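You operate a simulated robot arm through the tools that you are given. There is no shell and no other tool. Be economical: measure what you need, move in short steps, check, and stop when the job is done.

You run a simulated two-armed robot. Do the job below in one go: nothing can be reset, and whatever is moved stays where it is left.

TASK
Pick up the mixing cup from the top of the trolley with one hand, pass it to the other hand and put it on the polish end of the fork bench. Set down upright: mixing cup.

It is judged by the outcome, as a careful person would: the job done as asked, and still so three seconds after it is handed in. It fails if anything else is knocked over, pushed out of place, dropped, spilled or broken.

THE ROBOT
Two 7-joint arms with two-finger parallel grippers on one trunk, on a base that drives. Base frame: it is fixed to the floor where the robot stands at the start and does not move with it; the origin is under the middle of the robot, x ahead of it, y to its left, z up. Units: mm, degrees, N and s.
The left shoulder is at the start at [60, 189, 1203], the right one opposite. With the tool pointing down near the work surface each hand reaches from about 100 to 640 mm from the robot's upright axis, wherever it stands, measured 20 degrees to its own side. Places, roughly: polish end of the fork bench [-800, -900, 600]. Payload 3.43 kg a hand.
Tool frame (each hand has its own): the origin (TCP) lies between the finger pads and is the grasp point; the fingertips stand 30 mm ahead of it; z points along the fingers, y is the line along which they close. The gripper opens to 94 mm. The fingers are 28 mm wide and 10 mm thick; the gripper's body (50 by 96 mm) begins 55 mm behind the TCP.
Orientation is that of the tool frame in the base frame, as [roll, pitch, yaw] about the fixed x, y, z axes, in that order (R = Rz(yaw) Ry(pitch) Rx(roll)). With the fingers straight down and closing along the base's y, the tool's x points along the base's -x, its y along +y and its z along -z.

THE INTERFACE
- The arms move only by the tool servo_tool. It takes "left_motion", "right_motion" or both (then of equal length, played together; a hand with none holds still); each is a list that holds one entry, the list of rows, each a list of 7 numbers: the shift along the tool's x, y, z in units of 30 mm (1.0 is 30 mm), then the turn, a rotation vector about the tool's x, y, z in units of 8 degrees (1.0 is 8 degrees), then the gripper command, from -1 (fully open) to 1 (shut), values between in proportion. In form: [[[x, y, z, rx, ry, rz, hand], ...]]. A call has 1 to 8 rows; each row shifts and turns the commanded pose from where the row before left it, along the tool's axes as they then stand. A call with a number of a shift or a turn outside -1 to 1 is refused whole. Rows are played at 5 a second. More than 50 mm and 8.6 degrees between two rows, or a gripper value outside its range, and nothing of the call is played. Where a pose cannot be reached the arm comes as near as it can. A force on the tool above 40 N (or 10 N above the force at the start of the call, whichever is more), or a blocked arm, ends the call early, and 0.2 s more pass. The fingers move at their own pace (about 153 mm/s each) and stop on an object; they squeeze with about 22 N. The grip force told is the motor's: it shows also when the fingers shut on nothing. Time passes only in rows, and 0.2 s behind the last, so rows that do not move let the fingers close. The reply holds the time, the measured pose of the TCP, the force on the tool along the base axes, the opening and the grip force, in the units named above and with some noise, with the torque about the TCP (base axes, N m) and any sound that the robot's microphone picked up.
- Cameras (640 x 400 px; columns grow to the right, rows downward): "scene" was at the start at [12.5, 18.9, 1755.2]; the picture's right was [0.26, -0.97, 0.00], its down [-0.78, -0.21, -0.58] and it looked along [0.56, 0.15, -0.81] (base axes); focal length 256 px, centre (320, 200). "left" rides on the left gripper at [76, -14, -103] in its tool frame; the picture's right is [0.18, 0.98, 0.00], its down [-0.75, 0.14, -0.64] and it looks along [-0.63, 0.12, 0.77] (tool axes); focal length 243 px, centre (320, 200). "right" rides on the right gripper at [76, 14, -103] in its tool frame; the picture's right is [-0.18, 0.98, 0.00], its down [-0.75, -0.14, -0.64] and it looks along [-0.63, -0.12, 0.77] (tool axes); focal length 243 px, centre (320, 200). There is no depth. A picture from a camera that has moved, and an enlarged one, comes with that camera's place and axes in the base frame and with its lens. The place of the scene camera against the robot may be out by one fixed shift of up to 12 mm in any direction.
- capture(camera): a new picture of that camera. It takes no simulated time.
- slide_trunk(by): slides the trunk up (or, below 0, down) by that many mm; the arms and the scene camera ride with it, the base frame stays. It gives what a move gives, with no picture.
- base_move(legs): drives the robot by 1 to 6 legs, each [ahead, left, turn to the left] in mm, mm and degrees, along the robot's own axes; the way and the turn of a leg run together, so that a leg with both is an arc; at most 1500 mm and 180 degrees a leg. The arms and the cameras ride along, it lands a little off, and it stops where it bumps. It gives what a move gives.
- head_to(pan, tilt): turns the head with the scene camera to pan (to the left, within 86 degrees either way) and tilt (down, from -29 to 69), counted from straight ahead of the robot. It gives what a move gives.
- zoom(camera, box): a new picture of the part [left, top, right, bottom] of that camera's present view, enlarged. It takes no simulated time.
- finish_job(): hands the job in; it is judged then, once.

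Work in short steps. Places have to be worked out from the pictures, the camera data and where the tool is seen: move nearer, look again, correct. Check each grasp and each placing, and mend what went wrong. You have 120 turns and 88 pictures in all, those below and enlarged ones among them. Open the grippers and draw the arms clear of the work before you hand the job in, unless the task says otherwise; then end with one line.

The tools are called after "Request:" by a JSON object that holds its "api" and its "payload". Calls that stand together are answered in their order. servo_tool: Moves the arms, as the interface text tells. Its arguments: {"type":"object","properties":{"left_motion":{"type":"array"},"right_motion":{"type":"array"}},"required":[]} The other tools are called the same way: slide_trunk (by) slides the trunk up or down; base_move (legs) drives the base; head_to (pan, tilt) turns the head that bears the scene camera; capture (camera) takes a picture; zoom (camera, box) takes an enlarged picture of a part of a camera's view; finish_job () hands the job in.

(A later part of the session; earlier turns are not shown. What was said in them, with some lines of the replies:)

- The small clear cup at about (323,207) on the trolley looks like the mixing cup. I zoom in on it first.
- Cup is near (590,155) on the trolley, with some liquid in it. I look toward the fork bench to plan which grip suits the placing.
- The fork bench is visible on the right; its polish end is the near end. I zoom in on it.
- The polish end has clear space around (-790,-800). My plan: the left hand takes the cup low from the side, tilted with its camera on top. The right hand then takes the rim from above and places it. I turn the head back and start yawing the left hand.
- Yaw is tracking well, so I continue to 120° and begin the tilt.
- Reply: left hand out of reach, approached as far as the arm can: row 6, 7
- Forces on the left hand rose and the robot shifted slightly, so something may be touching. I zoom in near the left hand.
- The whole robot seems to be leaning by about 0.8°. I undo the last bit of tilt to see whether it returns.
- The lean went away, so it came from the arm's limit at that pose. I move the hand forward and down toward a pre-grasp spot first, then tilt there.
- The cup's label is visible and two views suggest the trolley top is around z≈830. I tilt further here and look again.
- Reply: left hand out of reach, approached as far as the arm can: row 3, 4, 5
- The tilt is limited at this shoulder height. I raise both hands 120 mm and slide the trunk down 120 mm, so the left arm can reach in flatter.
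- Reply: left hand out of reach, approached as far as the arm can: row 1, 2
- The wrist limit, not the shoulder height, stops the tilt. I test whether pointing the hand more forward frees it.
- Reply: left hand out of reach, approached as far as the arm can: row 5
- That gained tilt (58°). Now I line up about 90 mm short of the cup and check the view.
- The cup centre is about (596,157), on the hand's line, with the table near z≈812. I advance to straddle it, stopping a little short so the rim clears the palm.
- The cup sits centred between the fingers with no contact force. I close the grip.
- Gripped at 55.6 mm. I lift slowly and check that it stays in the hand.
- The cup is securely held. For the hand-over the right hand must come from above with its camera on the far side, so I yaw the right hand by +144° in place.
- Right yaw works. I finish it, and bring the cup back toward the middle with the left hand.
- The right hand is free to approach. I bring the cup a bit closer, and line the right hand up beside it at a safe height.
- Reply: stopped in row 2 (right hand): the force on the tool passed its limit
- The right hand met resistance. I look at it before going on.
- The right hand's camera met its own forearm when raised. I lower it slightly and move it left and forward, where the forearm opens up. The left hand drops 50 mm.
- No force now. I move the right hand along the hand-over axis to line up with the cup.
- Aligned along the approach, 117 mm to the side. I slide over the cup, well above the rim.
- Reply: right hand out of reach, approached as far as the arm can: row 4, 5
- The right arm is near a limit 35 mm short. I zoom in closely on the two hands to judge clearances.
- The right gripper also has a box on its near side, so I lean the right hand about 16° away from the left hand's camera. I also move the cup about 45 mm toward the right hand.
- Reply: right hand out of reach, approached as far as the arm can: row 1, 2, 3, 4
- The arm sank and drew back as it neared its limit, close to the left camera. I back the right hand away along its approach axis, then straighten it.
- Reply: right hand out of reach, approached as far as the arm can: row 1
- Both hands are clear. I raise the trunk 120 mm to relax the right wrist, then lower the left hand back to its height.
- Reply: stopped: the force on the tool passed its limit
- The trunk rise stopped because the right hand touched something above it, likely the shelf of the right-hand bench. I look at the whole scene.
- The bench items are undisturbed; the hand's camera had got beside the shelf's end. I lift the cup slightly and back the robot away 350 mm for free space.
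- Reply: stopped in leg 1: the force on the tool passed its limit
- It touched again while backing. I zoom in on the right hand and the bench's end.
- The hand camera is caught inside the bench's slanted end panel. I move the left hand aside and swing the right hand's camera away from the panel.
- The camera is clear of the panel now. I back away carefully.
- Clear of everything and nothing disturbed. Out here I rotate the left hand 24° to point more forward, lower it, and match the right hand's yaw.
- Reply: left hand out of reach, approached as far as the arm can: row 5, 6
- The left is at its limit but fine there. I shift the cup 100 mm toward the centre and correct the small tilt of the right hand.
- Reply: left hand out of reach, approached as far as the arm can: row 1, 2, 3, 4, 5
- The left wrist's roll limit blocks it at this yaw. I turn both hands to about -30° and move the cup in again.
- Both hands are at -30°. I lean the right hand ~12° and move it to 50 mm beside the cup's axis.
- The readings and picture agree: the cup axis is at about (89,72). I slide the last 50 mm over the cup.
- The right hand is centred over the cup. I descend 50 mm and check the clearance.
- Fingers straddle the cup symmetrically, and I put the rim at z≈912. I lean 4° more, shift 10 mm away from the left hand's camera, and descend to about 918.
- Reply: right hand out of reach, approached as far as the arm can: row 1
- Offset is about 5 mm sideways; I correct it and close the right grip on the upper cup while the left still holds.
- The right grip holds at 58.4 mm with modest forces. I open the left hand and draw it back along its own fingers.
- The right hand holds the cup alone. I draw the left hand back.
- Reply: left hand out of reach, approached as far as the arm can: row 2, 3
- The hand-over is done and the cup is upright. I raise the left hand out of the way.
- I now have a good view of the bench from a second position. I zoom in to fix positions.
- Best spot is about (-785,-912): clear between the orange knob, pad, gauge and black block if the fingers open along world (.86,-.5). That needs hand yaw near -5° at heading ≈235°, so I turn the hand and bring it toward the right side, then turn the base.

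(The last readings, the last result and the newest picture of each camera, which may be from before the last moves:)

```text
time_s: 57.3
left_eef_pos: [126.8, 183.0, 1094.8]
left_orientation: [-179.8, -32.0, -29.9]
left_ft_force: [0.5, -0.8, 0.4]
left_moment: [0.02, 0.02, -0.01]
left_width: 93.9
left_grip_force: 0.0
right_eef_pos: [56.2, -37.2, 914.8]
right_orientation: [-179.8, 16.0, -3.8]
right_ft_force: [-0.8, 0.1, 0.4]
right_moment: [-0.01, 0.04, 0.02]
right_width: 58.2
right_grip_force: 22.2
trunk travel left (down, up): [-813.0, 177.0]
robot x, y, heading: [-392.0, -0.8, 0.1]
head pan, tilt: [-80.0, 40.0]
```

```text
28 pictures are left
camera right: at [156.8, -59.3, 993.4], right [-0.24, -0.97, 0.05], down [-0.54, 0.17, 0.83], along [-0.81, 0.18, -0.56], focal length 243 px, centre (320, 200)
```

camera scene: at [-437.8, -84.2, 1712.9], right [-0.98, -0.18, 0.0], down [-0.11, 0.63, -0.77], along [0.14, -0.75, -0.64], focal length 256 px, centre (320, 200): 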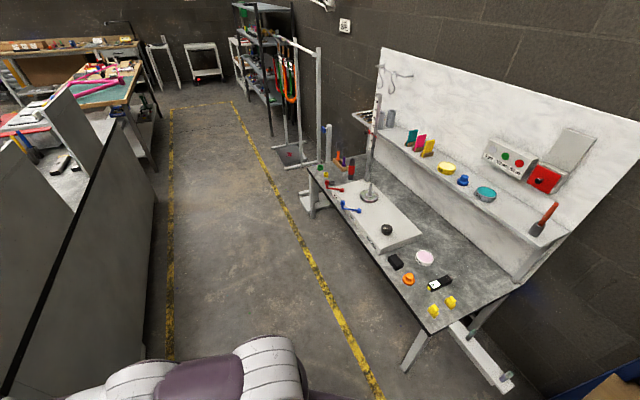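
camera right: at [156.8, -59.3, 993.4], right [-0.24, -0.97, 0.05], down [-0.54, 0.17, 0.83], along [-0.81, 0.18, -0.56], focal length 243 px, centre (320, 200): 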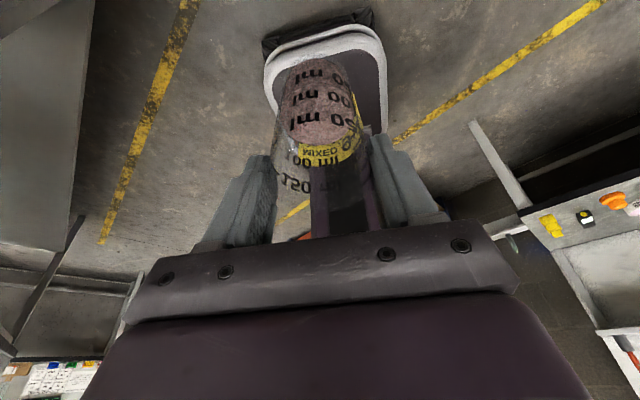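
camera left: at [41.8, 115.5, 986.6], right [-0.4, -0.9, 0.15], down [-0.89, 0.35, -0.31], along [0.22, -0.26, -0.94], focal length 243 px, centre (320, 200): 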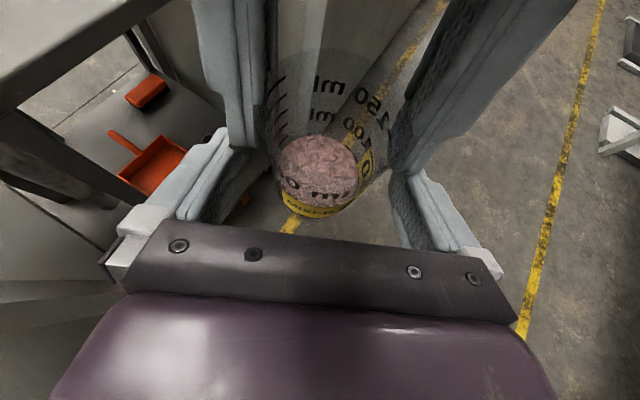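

Hand yaw is good with the cup upright. Now I turn the base right by 125° in place, and look.

Request:
{"api": "base_move", "payload": {"legs": [[0, 0, -60], [0, 0, -65]]}}

Request:
{"api": "head_to", "payload": {"pan": 0, "tilt": 45}}

Request:
{"api": "capture", "payload": {"camera": "scene"}}

```text
time_s: 63.2
left_eef_pos: [-542.1, -534.4, 1093.9]
left_orientation: [-179.8, -31.9, -154.6]
left_ft_force: [0.7, 0.4, 0.5]
left_moment: [-0.03, -0.02, -0.02]
left_width: 94.2
left_grip_force: 0.0
right_eef_pos: [-683.9, -350.7, 915.5]
right_orientation: [-179.7, 16.0, -128.8]
right_ft_force: [-0.6, -0.1, 0.1]
right_moment: [0.03, 0.02, -0.02]
right_width: 58.3
right_grip_force: 21.6
trunk travel left (down, up): [-813.0, 177.0]
robot x, y, heading: [-398.5, 1.5, -124.5]
head pan, tilt: [-80.0, 40.0]
```

```text
time_s: 64.7
left_eef_pos: [-542.5, -533.6, 1094.3]
left_orientation: [-179.8, -32.0, -154.7]
left_ft_force: [-0.7, -0.2, 0.4]
left_moment: [0.0, 0.03, -0.01]
left_width: 93.7
left_grip_force: 0.0
right_eef_pos: [-683.9, -350.7, 914.7]
right_orientation: [-179.8, 16.1, -128.7]
right_ft_force: [-0.6, 0.7, 0.1]
right_moment: [-0.01, -0.01, 0.01]
right_width: 58.2
right_grip_force: 22.1
trunk travel left (down, up): [-813.0, 177.0]
robot x, y, heading: [-392.5, -2.0, -124.5]
head pan, tilt: [0.0, 45.0]
```

```text
27 pictures are left
camera scene: at [-405.6, -18.2, 1705.7], right [-0.82, 0.57, 0.0], down [0.4, 0.58, -0.71], along [-0.4, -0.58, -0.71], focal length 256 px, centre (320, 200)
```

scene: 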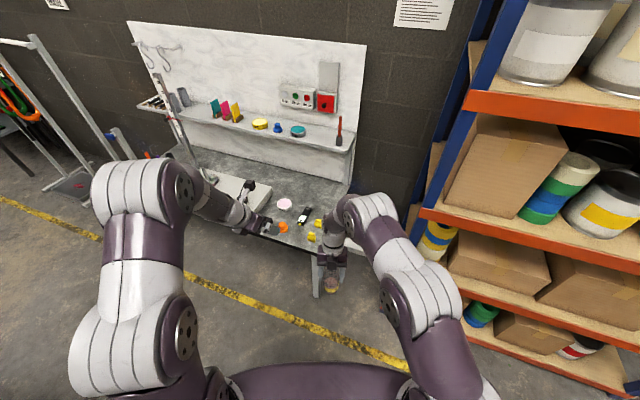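

A rack is on the right but clear of the path. I drive most of the way to the bench, then re-measure.

Request:
{"api": "base_move", "payload": {"legs": [[0, 234, 0], [430, 0, 0]]}}

Request:
{"api": "capture", "payload": {"camera": "scene"}}

Request:
{"api": "capture", "payload": {"camera": "right"}}

```text
time_s: 68.7
left_eef_pos: [-592.5, -1019.4, 1094.7]
left_orientation: [-179.8, -32.1, -154.9]
left_ft_force: [-0.6, -0.2, 0.0]
left_moment: [-0.02, 0.02, -0.01]
left_width: 93.9
left_grip_force: 0.0
right_eef_pos: [-734.4, -834.9, 915.7]
right_orientation: [-179.8, 15.9, -128.9]
right_ft_force: [0.0, -0.3, -0.2]
right_moment: [-0.03, -0.01, -0.02]
right_width: 58.0
right_grip_force: 22.2
trunk travel left (down, up): [-813.0, 177.0]
robot x, y, heading: [-445.5, -486.0, -125.1]
head pan, tilt: [0.0, 45.0]
```

```text
26 pictures are left
camera scene: at [-455.2, -504.0, 1705.7], right [-0.82, 0.57, 0.0], down [0.4, 0.58, -0.71], along [-0.4, -0.58, -0.71], focal length 256 px, centre (320, 200)
```

scene: 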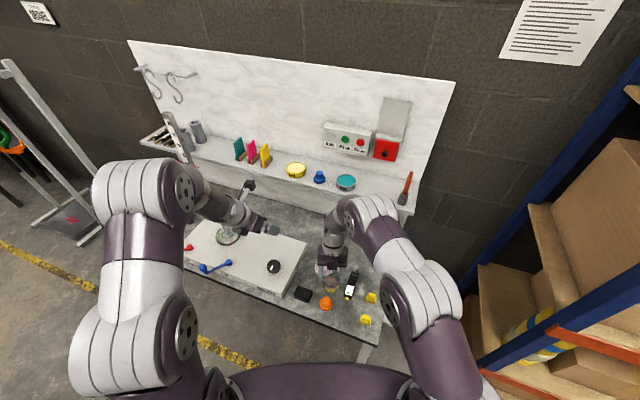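

```text
25 pictures are left
camera right: at [-809.7, -905.1, 993.5], right [-0.65, 0.76, 0.05], down [0.45, 0.34, 0.83], along [0.61, 0.56, -0.56], focal length 243 px, centre (320, 200)
```

right: 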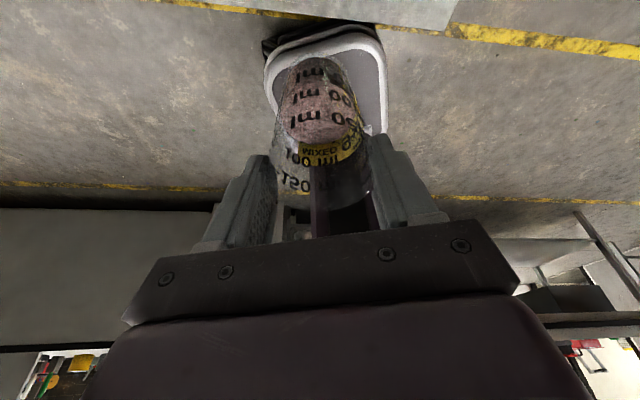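

I zoom in on the bench end to re-measure the items from here.

Request:
{"api": "zoom", "payload": {"camera": "scene", "box": [270, 230, 400, 340]}}

```text
3.64 times, centred on (335, 285) of scene
camera zoom: at [-455.2, -504.0, 1705.7], right [-0.82, 0.57, 0.0], down [0.4, 0.58, -0.71], along [-0.4, -0.58, -0.71], focal length 929 px, centre (266, -109)
```

zoom: 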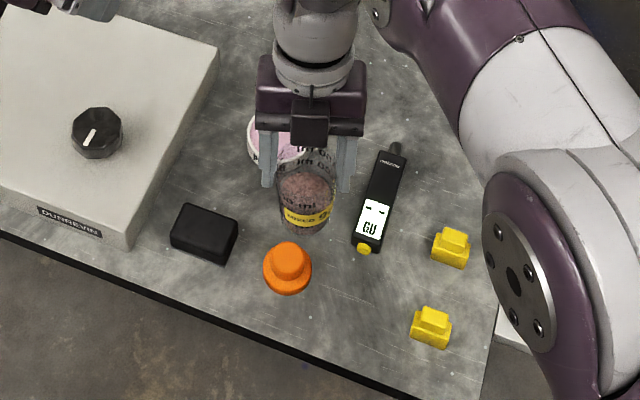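

Items re-measured; the target is (-786,-919). I drive 60 mm ahead, then lower the trunk 180 mm with the cup above the free spot.

Request:
{"api": "base_move", "payload": {"legs": [[60, 0, 0]]}}

Request:
{"api": "slide_trunk", "payload": {"by": -170}}

Request:
{"api": "zoom", "payload": {"camera": "scene", "box": [250, 210, 410, 350]}}

```text
time_s: 69.7
left_eef_pos: [-625.4, -1066.0, 1094.6]
left_orientation: [-179.8, -32.1, -154.9]
left_ft_force: [-0.3, -0.1, 0.1]
left_moment: [0.02, -0.02, 0.02]
left_width: 94.2
left_grip_force: 0.0
right_eef_pos: [-768.1, -882.5, 915.0]
right_orientation: [-179.7, 16.1, -128.9]
right_ft_force: [0.5, 0.4, -0.6]
right_moment: [0.01, -0.02, -0.02]
right_width: 58.0
right_grip_force: 22.0
trunk travel left (down, up): [-813.0, 177.0]
robot x, y, heading: [-477.5, -536.1, -124.9]
head pan, tilt: [0.0, 45.0]
```

```text
time_s: 71.6
left_eef_pos: [-627.0, -1068.4, 924.2]
left_orientation: [-179.8, -32.1, -154.8]
left_ft_force: [-0.9, 0.1, 0.3]
left_moment: [0.01, 0.0, 0.06]
left_width: 93.8
left_grip_force: 0.2
right_eef_pos: [-767.6, -882.8, 745.9]
right_orientation: [-179.8, 16.0, -128.9]
right_ft_force: [0.4, 0.5, -0.9]
right_moment: [0.0, 0.02, -0.02]
right_width: 57.7
right_grip_force: 22.3
trunk travel left (down, up): [-643.0, 347.0]
robot x, y, heading: [-478.7, -535.8, -124.7]
head pan, tilt: [0.0, 45.0]
```

```text
2.86 times, centred on (330, 280) of scene
camera zoom: at [-489.1, -552.7, 1535.7], right [-0.82, 0.57, 0.0], down [0.4, 0.58, -0.71], along [-0.4, -0.58, -0.71], focal length 730 px, centre (291, -29)
```

zoom: 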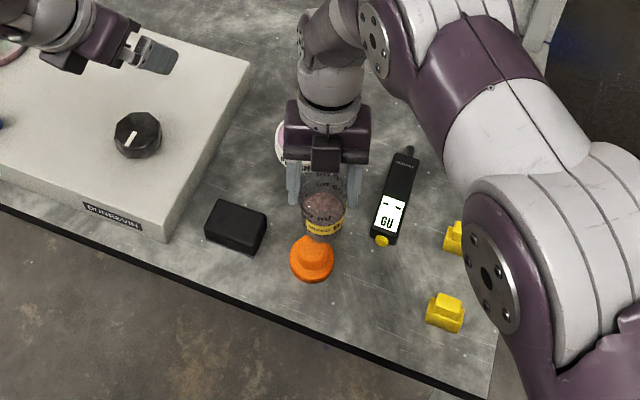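

Height parallax confirms the bench at about 600. I shift the cup 48 mm forward to the spot, still above the items.

Request:
{"api": "servo_tool", "payload": {"right_motion": [[[0.51, -0.1, -0.15, 0, 0, 0, 1], [0.51, -0.1, -0.15, 0, 0, 0, 1], [0.51, -0.1, -0.15, 0, 0, 0, 1], [0, 0, 0, 0, 0, 0, 1]]]}}

Request:
{"api": "zoom", "payload": {"camera": "scene", "box": [280, 220, 380, 310]}}

Request:
{"api": "capture", "payload": {"camera": "right"}}

```text
time_s: 72.6
left_eef_pos: [-626.1, -1067.4, 925.3]
left_orientation: [-179.8, -32.0, -154.8]
left_ft_force: [-0.4, -0.5, -0.6]
left_moment: [0.0, -0.01, 0.01]
left_width: 93.8
left_grip_force: 0.0
right_eef_pos: [-790.5, -923.5, 746.1]
right_orientation: [-179.8, 16.1, -128.9]
right_ft_force: [0.9, 0.7, -0.7]
right_moment: [-0.01, -0.03, -0.03]
right_width: 58.1
right_grip_force: 22.5
right hand out of reach, approached as far as the arm can: row 3
trunk travel left (down, up): [-643.0, 347.0]
robot x, y, heading: [-481.3, -530.4, -124.8]
head pan, tilt: [0.0, 45.0]
```

```text
4.44 times, centred on (330, 265) of scene
camera zoom: at [-488.9, -552.5, 1535.7], right [-0.82, 0.57, 0.0], down [0.4, 0.58, -0.71], along [-0.4, -0.58, -0.71], focal length 1136 px, centre (276, -89)
```

zoom: 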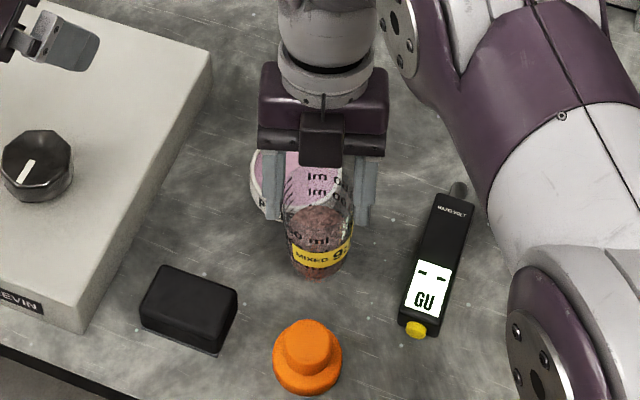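

```text
21 pictures are left
camera right: at [-865.2, -993.4, 823.8], right [-0.65, 0.76, 0.05], down [0.45, 0.34, 0.83], along [0.61, 0.56, -0.56], focal length 243 px, centre (320, 200)
```

right: 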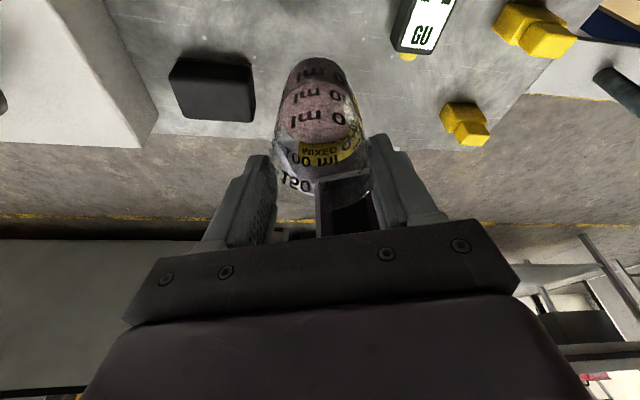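

The cup is over the target, (-785,-917). I lower it by 48 mm using the trunk, which keeps the motion vertical.

Request:
{"api": "slide_trunk", "payload": {"by": -48}}

Request:
{"api": "zoom", "payload": {"camera": "scene", "box": [280, 220, 380, 310]}}

```text
time_s: 73.5
left_eef_pos: [-626.7, -1067.9, 876.1]
left_orientation: [-179.8, -32.1, -154.8]
left_ft_force: [-0.3, -0.2, 0.1]
left_moment: [-0.02, 0.01, -0.03]
left_width: 94.2
left_grip_force: 0.1
right_eef_pos: [-791.6, -924.3, 698.3]
right_orientation: [-179.8, 16.0, -128.9]
right_ft_force: [-0.6, 0.0, -1.4]
right_moment: [-0.03, 0.02, 0.01]
right_width: 58.0
right_grip_force: 22.4
trunk travel left (down, up): [-595.0, 395.0]
robot x, y, heading: [-477.7, -536.7, -124.7]
head pan, tilt: [0.0, 45.0]
```

```text
4.44 times, centred on (330, 265) of scene
camera zoom: at [-489.1, -552.7, 1487.7], right [-0.82, 0.57, 0.0], down [0.4, 0.58, -0.71], along [-0.4, -0.58, -0.71], focal length 1136 px, centre (276, -89)
```

zoom: 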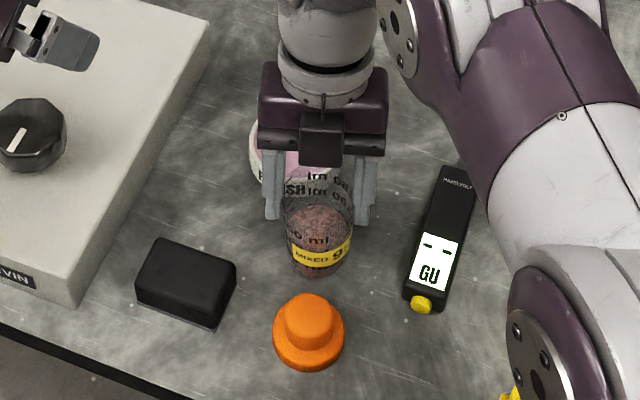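

No contact yet and the gaps around look good. I go on in small steps, watching the force.

Request:
{"api": "slide_trunk", "payload": {"by": -5}}

Request:
{"api": "slide_trunk", "payload": {"by": -3}}

```text
time_s: 74.0
left_eef_pos: [-626.0, -1067.3, 871.6]
left_orientation: [-179.8, -32.1, -154.8]
left_ft_force: [0.4, -0.8, 0.3]
left_moment: [0.01, 0.04, 0.02]
left_width: 94.1
left_grip_force: 0.1
right_eef_pos: [-789.3, -924.4, 692.5]
right_orientation: [-179.9, 16.0, -128.9]
right_ft_force: [-1.0, -0.4, -0.8]
right_moment: [0.0, -0.02, 0.01]
right_width: 58.1
right_grip_force: 21.9
trunk travel left (down, up): [-590.0, 400.0]
robot x, y, heading: [-476.2, -535.4, -125.1]
head pan, tilt: [0.0, 45.0]
```

```text
time_s: 74.5
left_eef_pos: [-626.2, -1067.5, 868.1]
left_orientation: [-179.8, -32.0, -154.9]
left_ft_force: [0.0, 0.9, 0.0]
left_moment: [0.03, -0.01, 0.0]
left_width: 94.1
left_grip_force: 0.0
right_eef_pos: [-790.1, -924.0, 689.9]
right_orientation: [-179.7, 16.0, -128.9]
right_ft_force: [-0.5, 0.5, -1.6]
right_moment: [0.02, -0.01, 0.01]
right_width: 58.2
right_grip_force: 21.3
trunk travel left (down, up): [-587.0, 403.0]
robot x, y, heading: [-478.1, -535.7, -125.0]
head pan, tilt: [0.0, 45.0]
```

No contact yet, so I continue with 2–3 mm steps.

Request:
{"api": "slide_trunk", "payload": {"by": -3}}

Request:
{"api": "slide_trunk", "payload": {"by": -2}}

Request:
{"api": "slide_trunk", "payload": {"by": -2}}

```text
time_s: 75.1
left_eef_pos: [-626.1, -1067.9, 865.3]
left_orientation: [-179.8, -32.1, -154.7]
left_ft_force: [0.1, -1.1, -0.2]
left_moment: [-0.02, -0.03, -0.01]
left_width: 94.1
left_grip_force: 0.1
right_eef_pos: [-791.0, -924.2, 686.4]
right_orientation: [-179.8, 16.0, -129.0]
right_ft_force: [0.2, 0.1, -0.9]
right_moment: [0.02, 0.01, -0.02]
right_width: 58.0
right_grip_force: 22.5
trunk travel left (down, up): [-584.0, 406.0]
robot x, y, heading: [-478.5, -533.2, -124.4]
head pan, tilt: [0.0, 45.0]
```

```text
time_s: 75.6
left_eef_pos: [-627.4, -1068.3, 863.1]
left_orientation: [-179.7, -32.1, -154.8]
left_ft_force: [-0.6, 0.7, -0.1]
left_moment: [-0.01, -0.01, -0.01]
left_width: 94.2
left_grip_force: 0.0
right_eef_pos: [-790.2, -923.9, 685.2]
right_orientation: [-179.8, 16.0, -128.8]
right_ft_force: [0.3, 0.6, -0.3]
right_moment: [0.0, 0.02, 0.0]
right_width: 57.9
right_grip_force: 22.1
trunk travel left (down, up): [-582.0, 408.0]
robot x, y, heading: [-477.0, -534.1, -125.1]
head pan, tilt: [0.0, 45.0]
```

```text
time_s: 76.1
left_eef_pos: [-626.6, -1067.4, 862.2]
left_orientation: [-179.7, -32.0, -154.7]
left_ft_force: [0.2, 0.5, 0.1]
left_moment: [0.01, 0.02, 0.01]
left_width: 93.9
left_grip_force: 0.1
right_eef_pos: [-789.8, -923.4, 681.9]
right_orientation: [-179.8, 16.0, -129.0]
right_ft_force: [0.8, 0.0, -2.0]
right_moment: [0.01, 0.03, -0.01]
right_width: 57.9
right_grip_force: 22.1
trunk travel left (down, up): [-580.0, 410.0]
robot x, y, heading: [-476.5, -534.8, -124.6]
head pan, tilt: [0.0, 45.0]
```

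Still free. I check the gap under the cup by picture.

Request:
{"api": "zoom", "payload": {"camera": "scene", "box": [305, 240, 355, 290]}}

Request:
{"api": "capture", "payload": {"camera": "right"}}

```text
8.00 times, centred on (330, 265) of scene
camera zoom: at [-489.2, -553.0, 1472.7], right [-0.82, 0.57, 0.0], down [0.4, 0.58, -0.71], along [-0.4, -0.58, -0.71], focal length 2044 px, centre (240, -320)
```

zoom: 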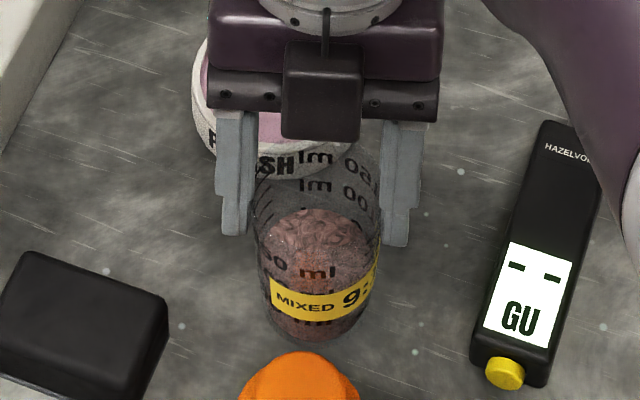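

```text
18 pictures are left
camera right: at [-865.4, -993.7, 760.7], right [-0.65, 0.76, 0.05], down [0.45, 0.34, 0.83], along [0.61, 0.56, -0.56], focal length 243 px, centre (320, 200)
```

right: 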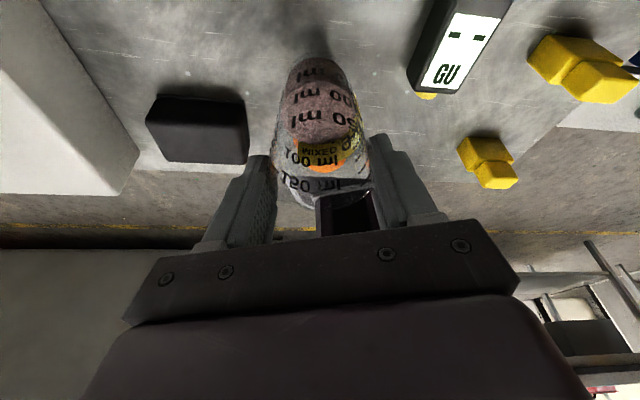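

The base is almost at the surface. I continue in small steps.

Request:
{"api": "slide_trunk", "payload": {"by": -2}}

Request:
{"api": "slide_trunk", "payload": {"by": -2}}

Request:
{"api": "slide_trunk", "payload": {"by": -2}}

```text
time_s: 76.6
left_eef_pos: [-626.2, -1068.0, 860.3]
left_orientation: [-179.8, -32.0, -154.8]
left_ft_force: [-0.2, -0.2, 0.6]
left_moment: [0.03, -0.03, 0.03]
left_width: 94.0
left_grip_force: 0.1
right_eef_pos: [-790.8, -924.3, 680.1]
right_orientation: [-179.8, 16.0, -128.9]
right_ft_force: [-0.4, -0.4, -0.9]
right_moment: [-0.03, -0.01, -0.03]
right_width: 57.8
right_grip_force: 21.8
trunk travel left (down, up): [-578.0, 412.0]
robot x, y, heading: [-476.7, -535.2, -124.7]
head pan, tilt: [0.0, 45.0]
```

```text
time_s: 77.2
left_eef_pos: [-627.1, -1068.3, 857.4]
left_orientation: [-179.8, -32.1, -154.9]
left_ft_force: [0.1, 0.0, -0.2]
left_moment: [-0.01, 0.01, 0.05]
left_width: 93.9
left_grip_force: 0.1
right_eef_pos: [-789.9, -923.9, 678.3]
right_orientation: [-179.8, 16.0, -128.9]
right_ft_force: [0.2, -0.3, -0.9]
right_moment: [0.02, 0.01, 0.0]
right_width: 58.1
right_grip_force: 22.1
trunk travel left (down, up): [-576.0, 414.0]
robot x, y, heading: [-476.6, -536.1, -124.9]
head pan, tilt: [0.0, 45.0]
```

```text
time_s: 77.7
left_eef_pos: [-626.3, -1066.3, 856.5]
left_orientation: [-179.8, -32.1, -154.8]
left_ft_force: [-0.2, 0.3, -0.4]
left_moment: [0.0, 0.0, -0.01]
left_width: 94.0
left_grip_force: 0.1
right_eef_pos: [-790.0, -925.1, 676.4]
right_orientation: [-179.9, 16.0, -128.8]
right_ft_force: [-0.2, 0.5, -1.1]
right_moment: [0.0, 0.0, 0.01]
right_width: 57.7
right_grip_force: 21.9
trunk travel left (down, up): [-574.0, 416.0]
robot x, y, heading: [-476.8, -533.9, -124.8]
head pan, tilt: [0.0, 45.0]
```

No contact force yet, so I keep stepping.

Request:
{"api": "slide_trunk", "payload": {"by": -2}}

Request:
{"api": "slide_trunk", "payload": {"by": -2}}

Request:
{"api": "slide_trunk", "payload": {"by": -2}}

Request:
{"api": "zoom", "payload": {"camera": "scene", "box": [305, 240, 355, 290]}}

```text
time_s: 78.2
left_eef_pos: [-626.2, -1068.2, 853.0]
left_orientation: [-179.8, -32.1, -154.9]
left_ft_force: [-0.8, 0.5, 1.0]
left_moment: [0.02, -0.02, 0.01]
left_width: 93.8
left_grip_force: 0.1
right_eef_pos: [-790.5, -924.7, 673.9]
right_orientation: [-179.8, 16.1, -128.9]
right_ft_force: [-0.2, 0.6, -1.9]
right_moment: [0.01, 0.0, 0.01]
right_width: 57.8
right_grip_force: 21.9
trunk travel left (down, up): [-572.0, 418.0]
robot x, y, heading: [-476.7, -532.5, -124.6]
head pan, tilt: [0.0, 45.0]
```

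```text
time_s: 78.7
left_eef_pos: [-626.7, -1068.5, 850.5]
left_orientation: [-179.7, -32.1, -154.8]
left_ft_force: [0.0, -0.2, 0.7]
left_moment: [0.0, -0.02, 0.01]
left_width: 94.1
left_grip_force: 0.1
right_eef_pos: [-789.9, -924.1, 670.6]
right_orientation: [-179.8, 16.0, -128.9]
right_ft_force: [-0.5, -0.4, -1.0]
right_moment: [-0.01, 0.04, 0.01]
right_width: 57.7
right_grip_force: 22.3
trunk travel left (down, up): [-570.0, 420.0]
robot x, y, heading: [-480.6, -535.9, -124.8]
head pan, tilt: [0.0, 45.0]
```

```text
time_s: 79.2
left_eef_pos: [-625.9, -1068.7, 849.2]
left_orientation: [-179.8, -32.2, -154.7]
left_ft_force: [-0.4, 0.6, 0.0]
left_moment: [-0.02, 0.0, 0.0]
left_width: 93.9
left_grip_force: 0.0
right_eef_pos: [-790.9, -925.0, 670.7]
right_orientation: [-179.8, 16.0, -129.0]
right_ft_force: [0.4, -1.0, -0.7]
right_moment: [-0.01, 0.01, 0.02]
right_width: 58.0
right_grip_force: 21.8
trunk travel left (down, up): [-568.0, 422.0]
robot x, y, heading: [-480.3, -531.0, -124.7]
head pan, tilt: [0.0, 45.0]
```

```text
8.00 times, centred on (330, 265) of scene
camera zoom: at [-489.2, -552.9, 1460.7], right [-0.82, 0.57, 0.0], down [0.4, 0.58, -0.71], along [-0.4, -0.58, -0.71], focal length 2044 px, centre (240, -320)
```

zoom: 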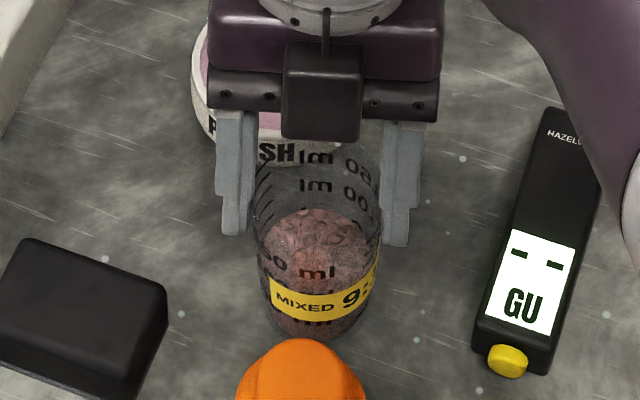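

Still hanging free with the shadow close. Steps continue.

Request:
{"api": "slide_trunk", "payload": {"by": -2}}

Request:
{"api": "slide_trunk", "payload": {"by": -2}}

Request:
{"api": "slide_trunk", "payload": {"by": -2}}

Request:
{"api": "slide_trunk", "payload": {"by": -2}}

```text
time_s: 79.8
left_eef_pos: [-626.4, -1067.8, 846.8]
left_orientation: [-179.8, -32.1, -154.8]
left_ft_force: [0.4, 0.5, 0.9]
left_moment: [-0.02, -0.02, -0.01]
left_width: 93.7
left_grip_force: 0.2
right_eef_pos: [-789.7, -924.2, 667.8]
right_orientation: [-179.8, 16.0, -129.0]
right_ft_force: [-0.3, 0.0, -0.9]
right_moment: [0.0, -0.03, -0.01]
right_width: 58.1
right_grip_force: 22.4
trunk travel left (down, up): [-566.0, 424.0]
robot x, y, heading: [-482.3, -538.9, -124.9]
head pan, tilt: [0.0, 45.0]
```

```text
time_s: 80.3
left_eef_pos: [-626.6, -1067.4, 845.9]
left_orientation: [-179.8, -32.1, -154.8]
left_ft_force: [-0.1, 0.5, -1.4]
left_moment: [0.0, 0.0, 0.0]
left_width: 94.0
left_grip_force: 0.2
right_eef_pos: [-789.8, -922.8, 666.1]
right_orientation: [-179.8, 16.0, -128.9]
right_ft_force: [0.1, 0.0, -1.1]
right_moment: [-0.01, 0.02, 0.02]
right_width: 57.9
right_grip_force: 22.1
trunk travel left (down, up): [-564.0, 426.0]
robot x, y, heading: [-480.8, -537.1, -124.7]
head pan, tilt: [0.0, 45.0]
```

```text
time_s: 80.8
left_eef_pos: [-627.0, -1067.8, 844.1]
left_orientation: [-179.8, -32.1, -154.9]
left_ft_force: [0.0, 0.7, 0.9]
left_moment: [-0.01, 0.0, -0.02]
left_width: 93.8
left_grip_force: 0.0
right_eef_pos: [-790.7, -923.6, 664.7]
right_orientation: [-179.8, 16.0, -128.9]
right_ft_force: [0.0, -0.8, -0.9]
right_moment: [-0.01, 0.0, 0.01]
right_width: 57.7
right_grip_force: 21.5
trunk travel left (down, up): [-562.0, 428.0]
robot x, y, heading: [-478.3, -536.1, -124.7]
head pan, tilt: [0.0, 45.0]
```

```text
time_s: 81.3
left_eef_pos: [-626.7, -1067.8, 841.3]
left_orientation: [-179.8, -32.1, -154.8]
left_ft_force: [-0.2, 0.2, 0.5]
left_moment: [-0.01, -0.01, -0.03]
left_width: 94.0
left_grip_force: 0.0
right_eef_pos: [-789.5, -924.2, 662.5]
right_orientation: [-179.8, 16.0, -128.9]
right_ft_force: [0.1, -0.9, -0.8]
right_moment: [0.0, -0.02, -0.02]
right_width: 57.9
right_grip_force: 22.0
trunk travel left (down, up): [-560.0, 430.0]
robot x, y, heading: [-479.3, -534.6, -124.8]
head pan, tilt: [0.0, 45.0]
```

Contact hasn't come yet (TCP 662); the bench may be a bit lower than 600. I look closely, then continue.

Request:
{"api": "slide_trunk", "payload": {"by": -3}}

Request:
{"api": "slide_trunk", "payload": {"by": -2}}

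Request:
{"api": "zoom", "payload": {"camera": "scene", "box": [300, 240, 360, 300]}}

Request:
{"api": "capture", "payload": {"camera": "right"}}

```text
time_s: 81.8
left_eef_pos: [-624.8, -1066.6, 839.1]
left_orientation: [-179.7, -32.1, -154.9]
left_ft_force: [-0.5, 0.6, 0.5]
left_moment: [-0.02, 0.02, 0.0]
left_width: 93.9
left_grip_force: 0.0
right_eef_pos: [-789.5, -922.9, 660.0]
right_orientation: [-179.8, 16.0, -129.0]
right_ft_force: [-0.6, 3.2, 13.9]
right_moment: [0.08, -0.19, 0.04]
right_width: 57.8
right_grip_force: 21.7
trunk travel left (down, up): [-557.0, 433.0]
robot x, y, heading: [-477.5, -535.1, -124.7]
head pan, tilt: [0.0, 45.0]
```

```text
time_s: 82.3
left_eef_pos: [-626.2, -1065.9, 838.5]
left_orientation: [-179.8, -32.1, -155.0]
left_ft_force: [-0.3, -0.3, -0.4]
left_moment: [-0.01, 0.02, 0.02]
left_width: 93.9
left_grip_force: 0.0
right_eef_pos: [-790.7, -924.3, 660.3]
right_orientation: [-179.7, 15.7, -128.7]
right_ft_force: [-2.3, 2.8, 30.5]
right_moment: [-0.1, -0.25, 0.03]
right_width: 57.8
right_grip_force: 21.9
trunk travel left (down, up): [-555.0, 435.0]
robot x, y, heading: [-477.3, -533.0, -125.1]
head pan, tilt: [0.0, 45.0]
```

```text
6.67 times, centred on (330, 270) of scene
camera zoom: at [-487.4, -549.8, 1448.1], right [-0.82, 0.57, 0.0], down [0.4, 0.58, -0.71], along [-0.4, -0.58, -0.71], focal length 1704 px, centre (253, -267)
```

zoom: 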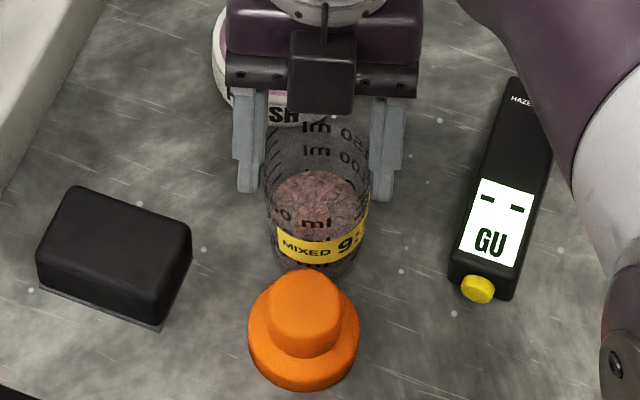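

```text
15 pictures are left
camera right: at [-865.0, -993.2, 739.4], right [-0.65, 0.76, 0.04], down [0.45, 0.34, 0.82], along [0.61, 0.56, -0.57], focal length 243 px, centre (320, 200)
```

right: 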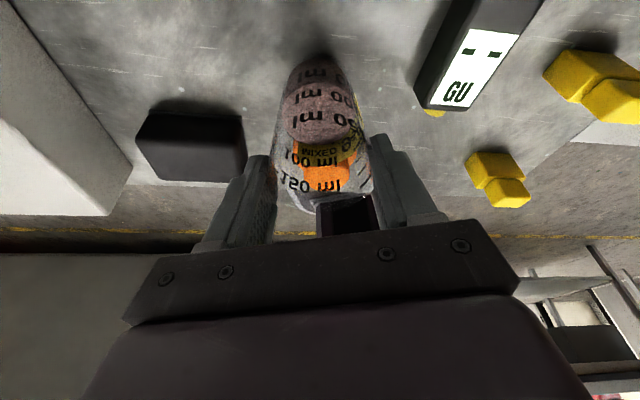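

Contact: the cup is on the bench at 30 N. I ease up 2 mm before releasing.

Request:
{"api": "slide_trunk", "payload": {"by": 2}}

```text
time_s: 82.9
left_eef_pos: [-625.4, -1067.3, 839.5]
left_orientation: [-179.7, -32.0, -154.9]
left_ft_force: [-0.1, 0.4, 0.3]
left_moment: [0.02, -0.01, -0.03]
left_width: 94.3
left_grip_force: 0.1
right_eef_pos: [-789.2, -922.2, 658.8]
right_orientation: [-179.9, 16.3, -128.8]
right_ft_force: [-2.8, 2.2, 15.2]
right_moment: [-0.13, 0.1, 0.04]
right_width: 57.6
right_grip_force: 21.7
trunk travel left (down, up): [-557.0, 433.0]
robot x, y, heading: [-478.8, -536.7, -124.9]
head pan, tilt: [0.0, 45.0]
```

I ease another 1.5 mm, then open the fingers gradually.

Request:
{"api": "slide_trunk", "payload": {"by": 1.5}}

Request:
{"api": "servo_tool", "payload": {"right_motion": [[[0, 0, 0, 0, 0, 0, -0.3], [0, 0, 0, 0, 0, 0, -0.5], [0, 0, 0, 0, 0, 0, -0.8], [0, 0, 0, 0, 0, 0, -1]]]}}

Request:
{"api": "zoom", "payload": {"camera": "scene", "box": [300, 240, 360, 300]}}

Request:
{"api": "capture", "payload": {"camera": "right"}}

```text
time_s: 83.4
left_eef_pos: [-626.8, -1068.1, 840.1]
left_orientation: [-179.8, -32.0, -154.7]
left_ft_force: [-0.1, 0.3, 0.0]
left_moment: [0.01, 0.0, -0.03]
left_width: 94.1
left_grip_force: 0.0
right_eef_pos: [-790.2, -922.5, 659.5]
right_orientation: [-179.8, 16.2, -128.9]
right_ft_force: [0.3, 0.0, -1.3]
right_moment: [-0.03, -0.01, -0.01]
right_width: 57.5
right_grip_force: 22.3
trunk travel left (down, up): [-559.0, 431.0]
robot x, y, heading: [-477.8, -533.5, -125.0]
head pan, tilt: [0.0, 45.0]
```

```text
time_s: 84.4
left_eef_pos: [-627.8, -1067.8, 839.9]
left_orientation: [-179.8, -32.1, -154.9]
left_ft_force: [0.7, 0.6, 0.1]
left_moment: [-0.02, 0.0, -0.01]
left_width: 93.9
left_grip_force: 0.1
right_eef_pos: [-788.4, -923.9, 659.9]
right_orientation: [-179.8, 16.1, -128.9]
right_ft_force: [-0.5, -0.2, -0.1]
right_moment: [-0.02, -0.01, -0.04]
right_width: 94.0
right_grip_force: 0.2
trunk travel left (down, up): [-559.0, 431.0]
robot x, y, heading: [-474.1, -535.5, -124.7]
head pan, tilt: [0.0, 45.0]
```

```text
6.67 times, centred on (330, 270) of scene
camera zoom: at [-489.2, -552.9, 1451.2], right [-0.82, 0.57, 0.0], down [0.4, 0.58, -0.71], along [-0.4, -0.58, -0.71], focal length 1704 px, centre (253, -267)
```

zoom: 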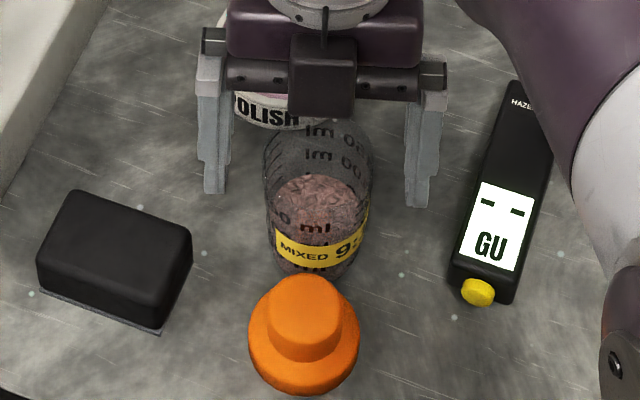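

```text
13 pictures are left
camera right: at [-865.4, -993.7, 739.3], right [-0.65, 0.76, 0.05], down [0.45, 0.34, 0.83], along [0.61, 0.56, -0.56], focal length 243 px, centre (320, 200)
```

right: 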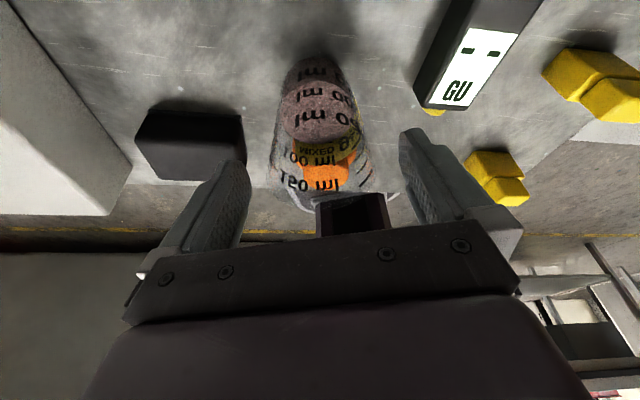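

The cup stands upright and free. I raise the trunk to lift both hands straight clear.

Request:
{"api": "slide_trunk", "payload": {"by": 40}}

Request:
{"api": "slide_trunk", "payload": {"by": 160}}

Request:
{"api": "zoom", "payload": {"camera": "scene", "box": [250, 200, 410, 340]}}

```text
time_s: 85.2
left_eef_pos: [-626.9, -1068.2, 879.3]
left_orientation: [-179.8, -32.0, -154.8]
left_ft_force: [0.4, 1.2, 0.6]
left_moment: [-0.01, 0.01, -0.01]
left_width: 93.8
left_grip_force: 0.1
right_eef_pos: [-789.2, -923.4, 700.2]
right_orientation: [-179.8, 16.1, -128.9]
right_ft_force: [0.0, 0.2, 1.0]
right_moment: [0.01, 0.01, -0.01]
right_width: 93.8
right_grip_force: 0.1
trunk travel left (down, up): [-599.0, 391.0]
robot x, y, heading: [-477.4, -535.0, -124.7]
head pan, tilt: [0.0, 45.0]
```

```text
time_s: 87.0
left_eef_pos: [-626.6, -1067.5, 1040.4]
left_orientation: [-179.7, -32.0, -154.8]
left_ft_force: [0.2, -0.2, 1.9]
left_moment: [0.0, 0.01, 0.02]
left_width: 94.3
left_grip_force: 0.1
right_eef_pos: [-790.5, -924.0, 861.3]
right_orientation: [-179.7, 16.1, -129.0]
right_ft_force: [-0.3, -0.4, -0.3]
right_moment: [-0.01, 0.01, 0.0]
right_width: 93.9
right_grip_force: 0.1
trunk travel left (down, up): [-759.0, 231.0]
robot x, y, heading: [-475.6, -537.2, -124.8]
head pan, tilt: [0.0, 45.0]
```

```text
2.86 times, centred on (330, 270) of scene
camera zoom: at [-489.3, -553.1, 1651.1], right [-0.82, 0.57, 0.0], down [0.4, 0.58, -0.71], along [-0.4, -0.58, -0.71], focal length 730 px, centre (291, 0)
```

zoom: 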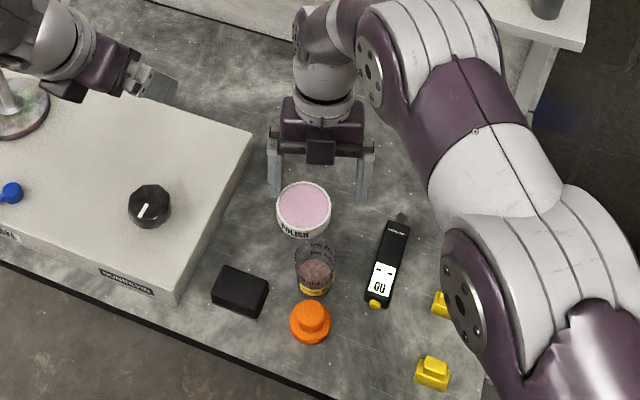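

The cup stands upright between the pad, knob and gauge, all unmoved. I back the robot away so the arms are clear of the bench, then check once more.

Request:
{"api": "base_move", "payload": {"legs": [[-350, 0, 0]]}}

Request:
{"api": "zoom", "payload": {"camera": "scene", "box": [180, 130, 420, 290]}}

```text
time_s: 89.3
left_eef_pos: [-429.3, -778.7, 1039.8]
left_orientation: [-179.8, -32.1, -155.2]
left_ft_force: [-0.6, -0.6, 0.7]
left_moment: [-0.01, 0.04, -0.03]
left_width: 94.1
left_grip_force: 0.1
right_eef_pos: [-591.6, -634.0, 861.5]
right_orientation: [-179.8, 16.0, -129.3]
right_ft_force: [-1.0, -0.4, -0.1]
right_moment: [0.02, -0.03, -0.01]
right_width: 94.2
right_grip_force: 0.0
trunk travel left (down, up): [-759.0, 231.0]
robot x, y, heading: [-276.1, -246.4, -124.9]
head pan, tilt: [0.0, 45.0]
```

```text
2.50 times, centred on (300, 210) of scene
camera zoom: at [-287.9, -265.3, 1651.2], right [-0.82, 0.58, 0.0], down [0.41, 0.58, -0.71], along [-0.41, -0.58, -0.71], focal length 639 px, centre (370, 175)
```

zoom: 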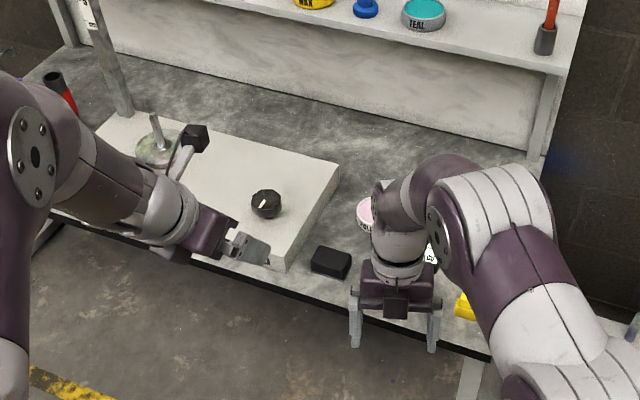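

The arms are clear of the bench, the grippers are open, and nothing else moved. I hand the job in.

Request:
{"api": "finish_job", "payload": {}}

```text
The job is handed in.
```

The mixing cup was picked up with the left hand, passed to the right hand in mid-air and set down upright on the polish end of the fork bench. I saw nothing spilled or knocked over. While I lined up the pass, the right hand's camera bumped the bench beside the trolley, but the items on that bench looked undisturbed.
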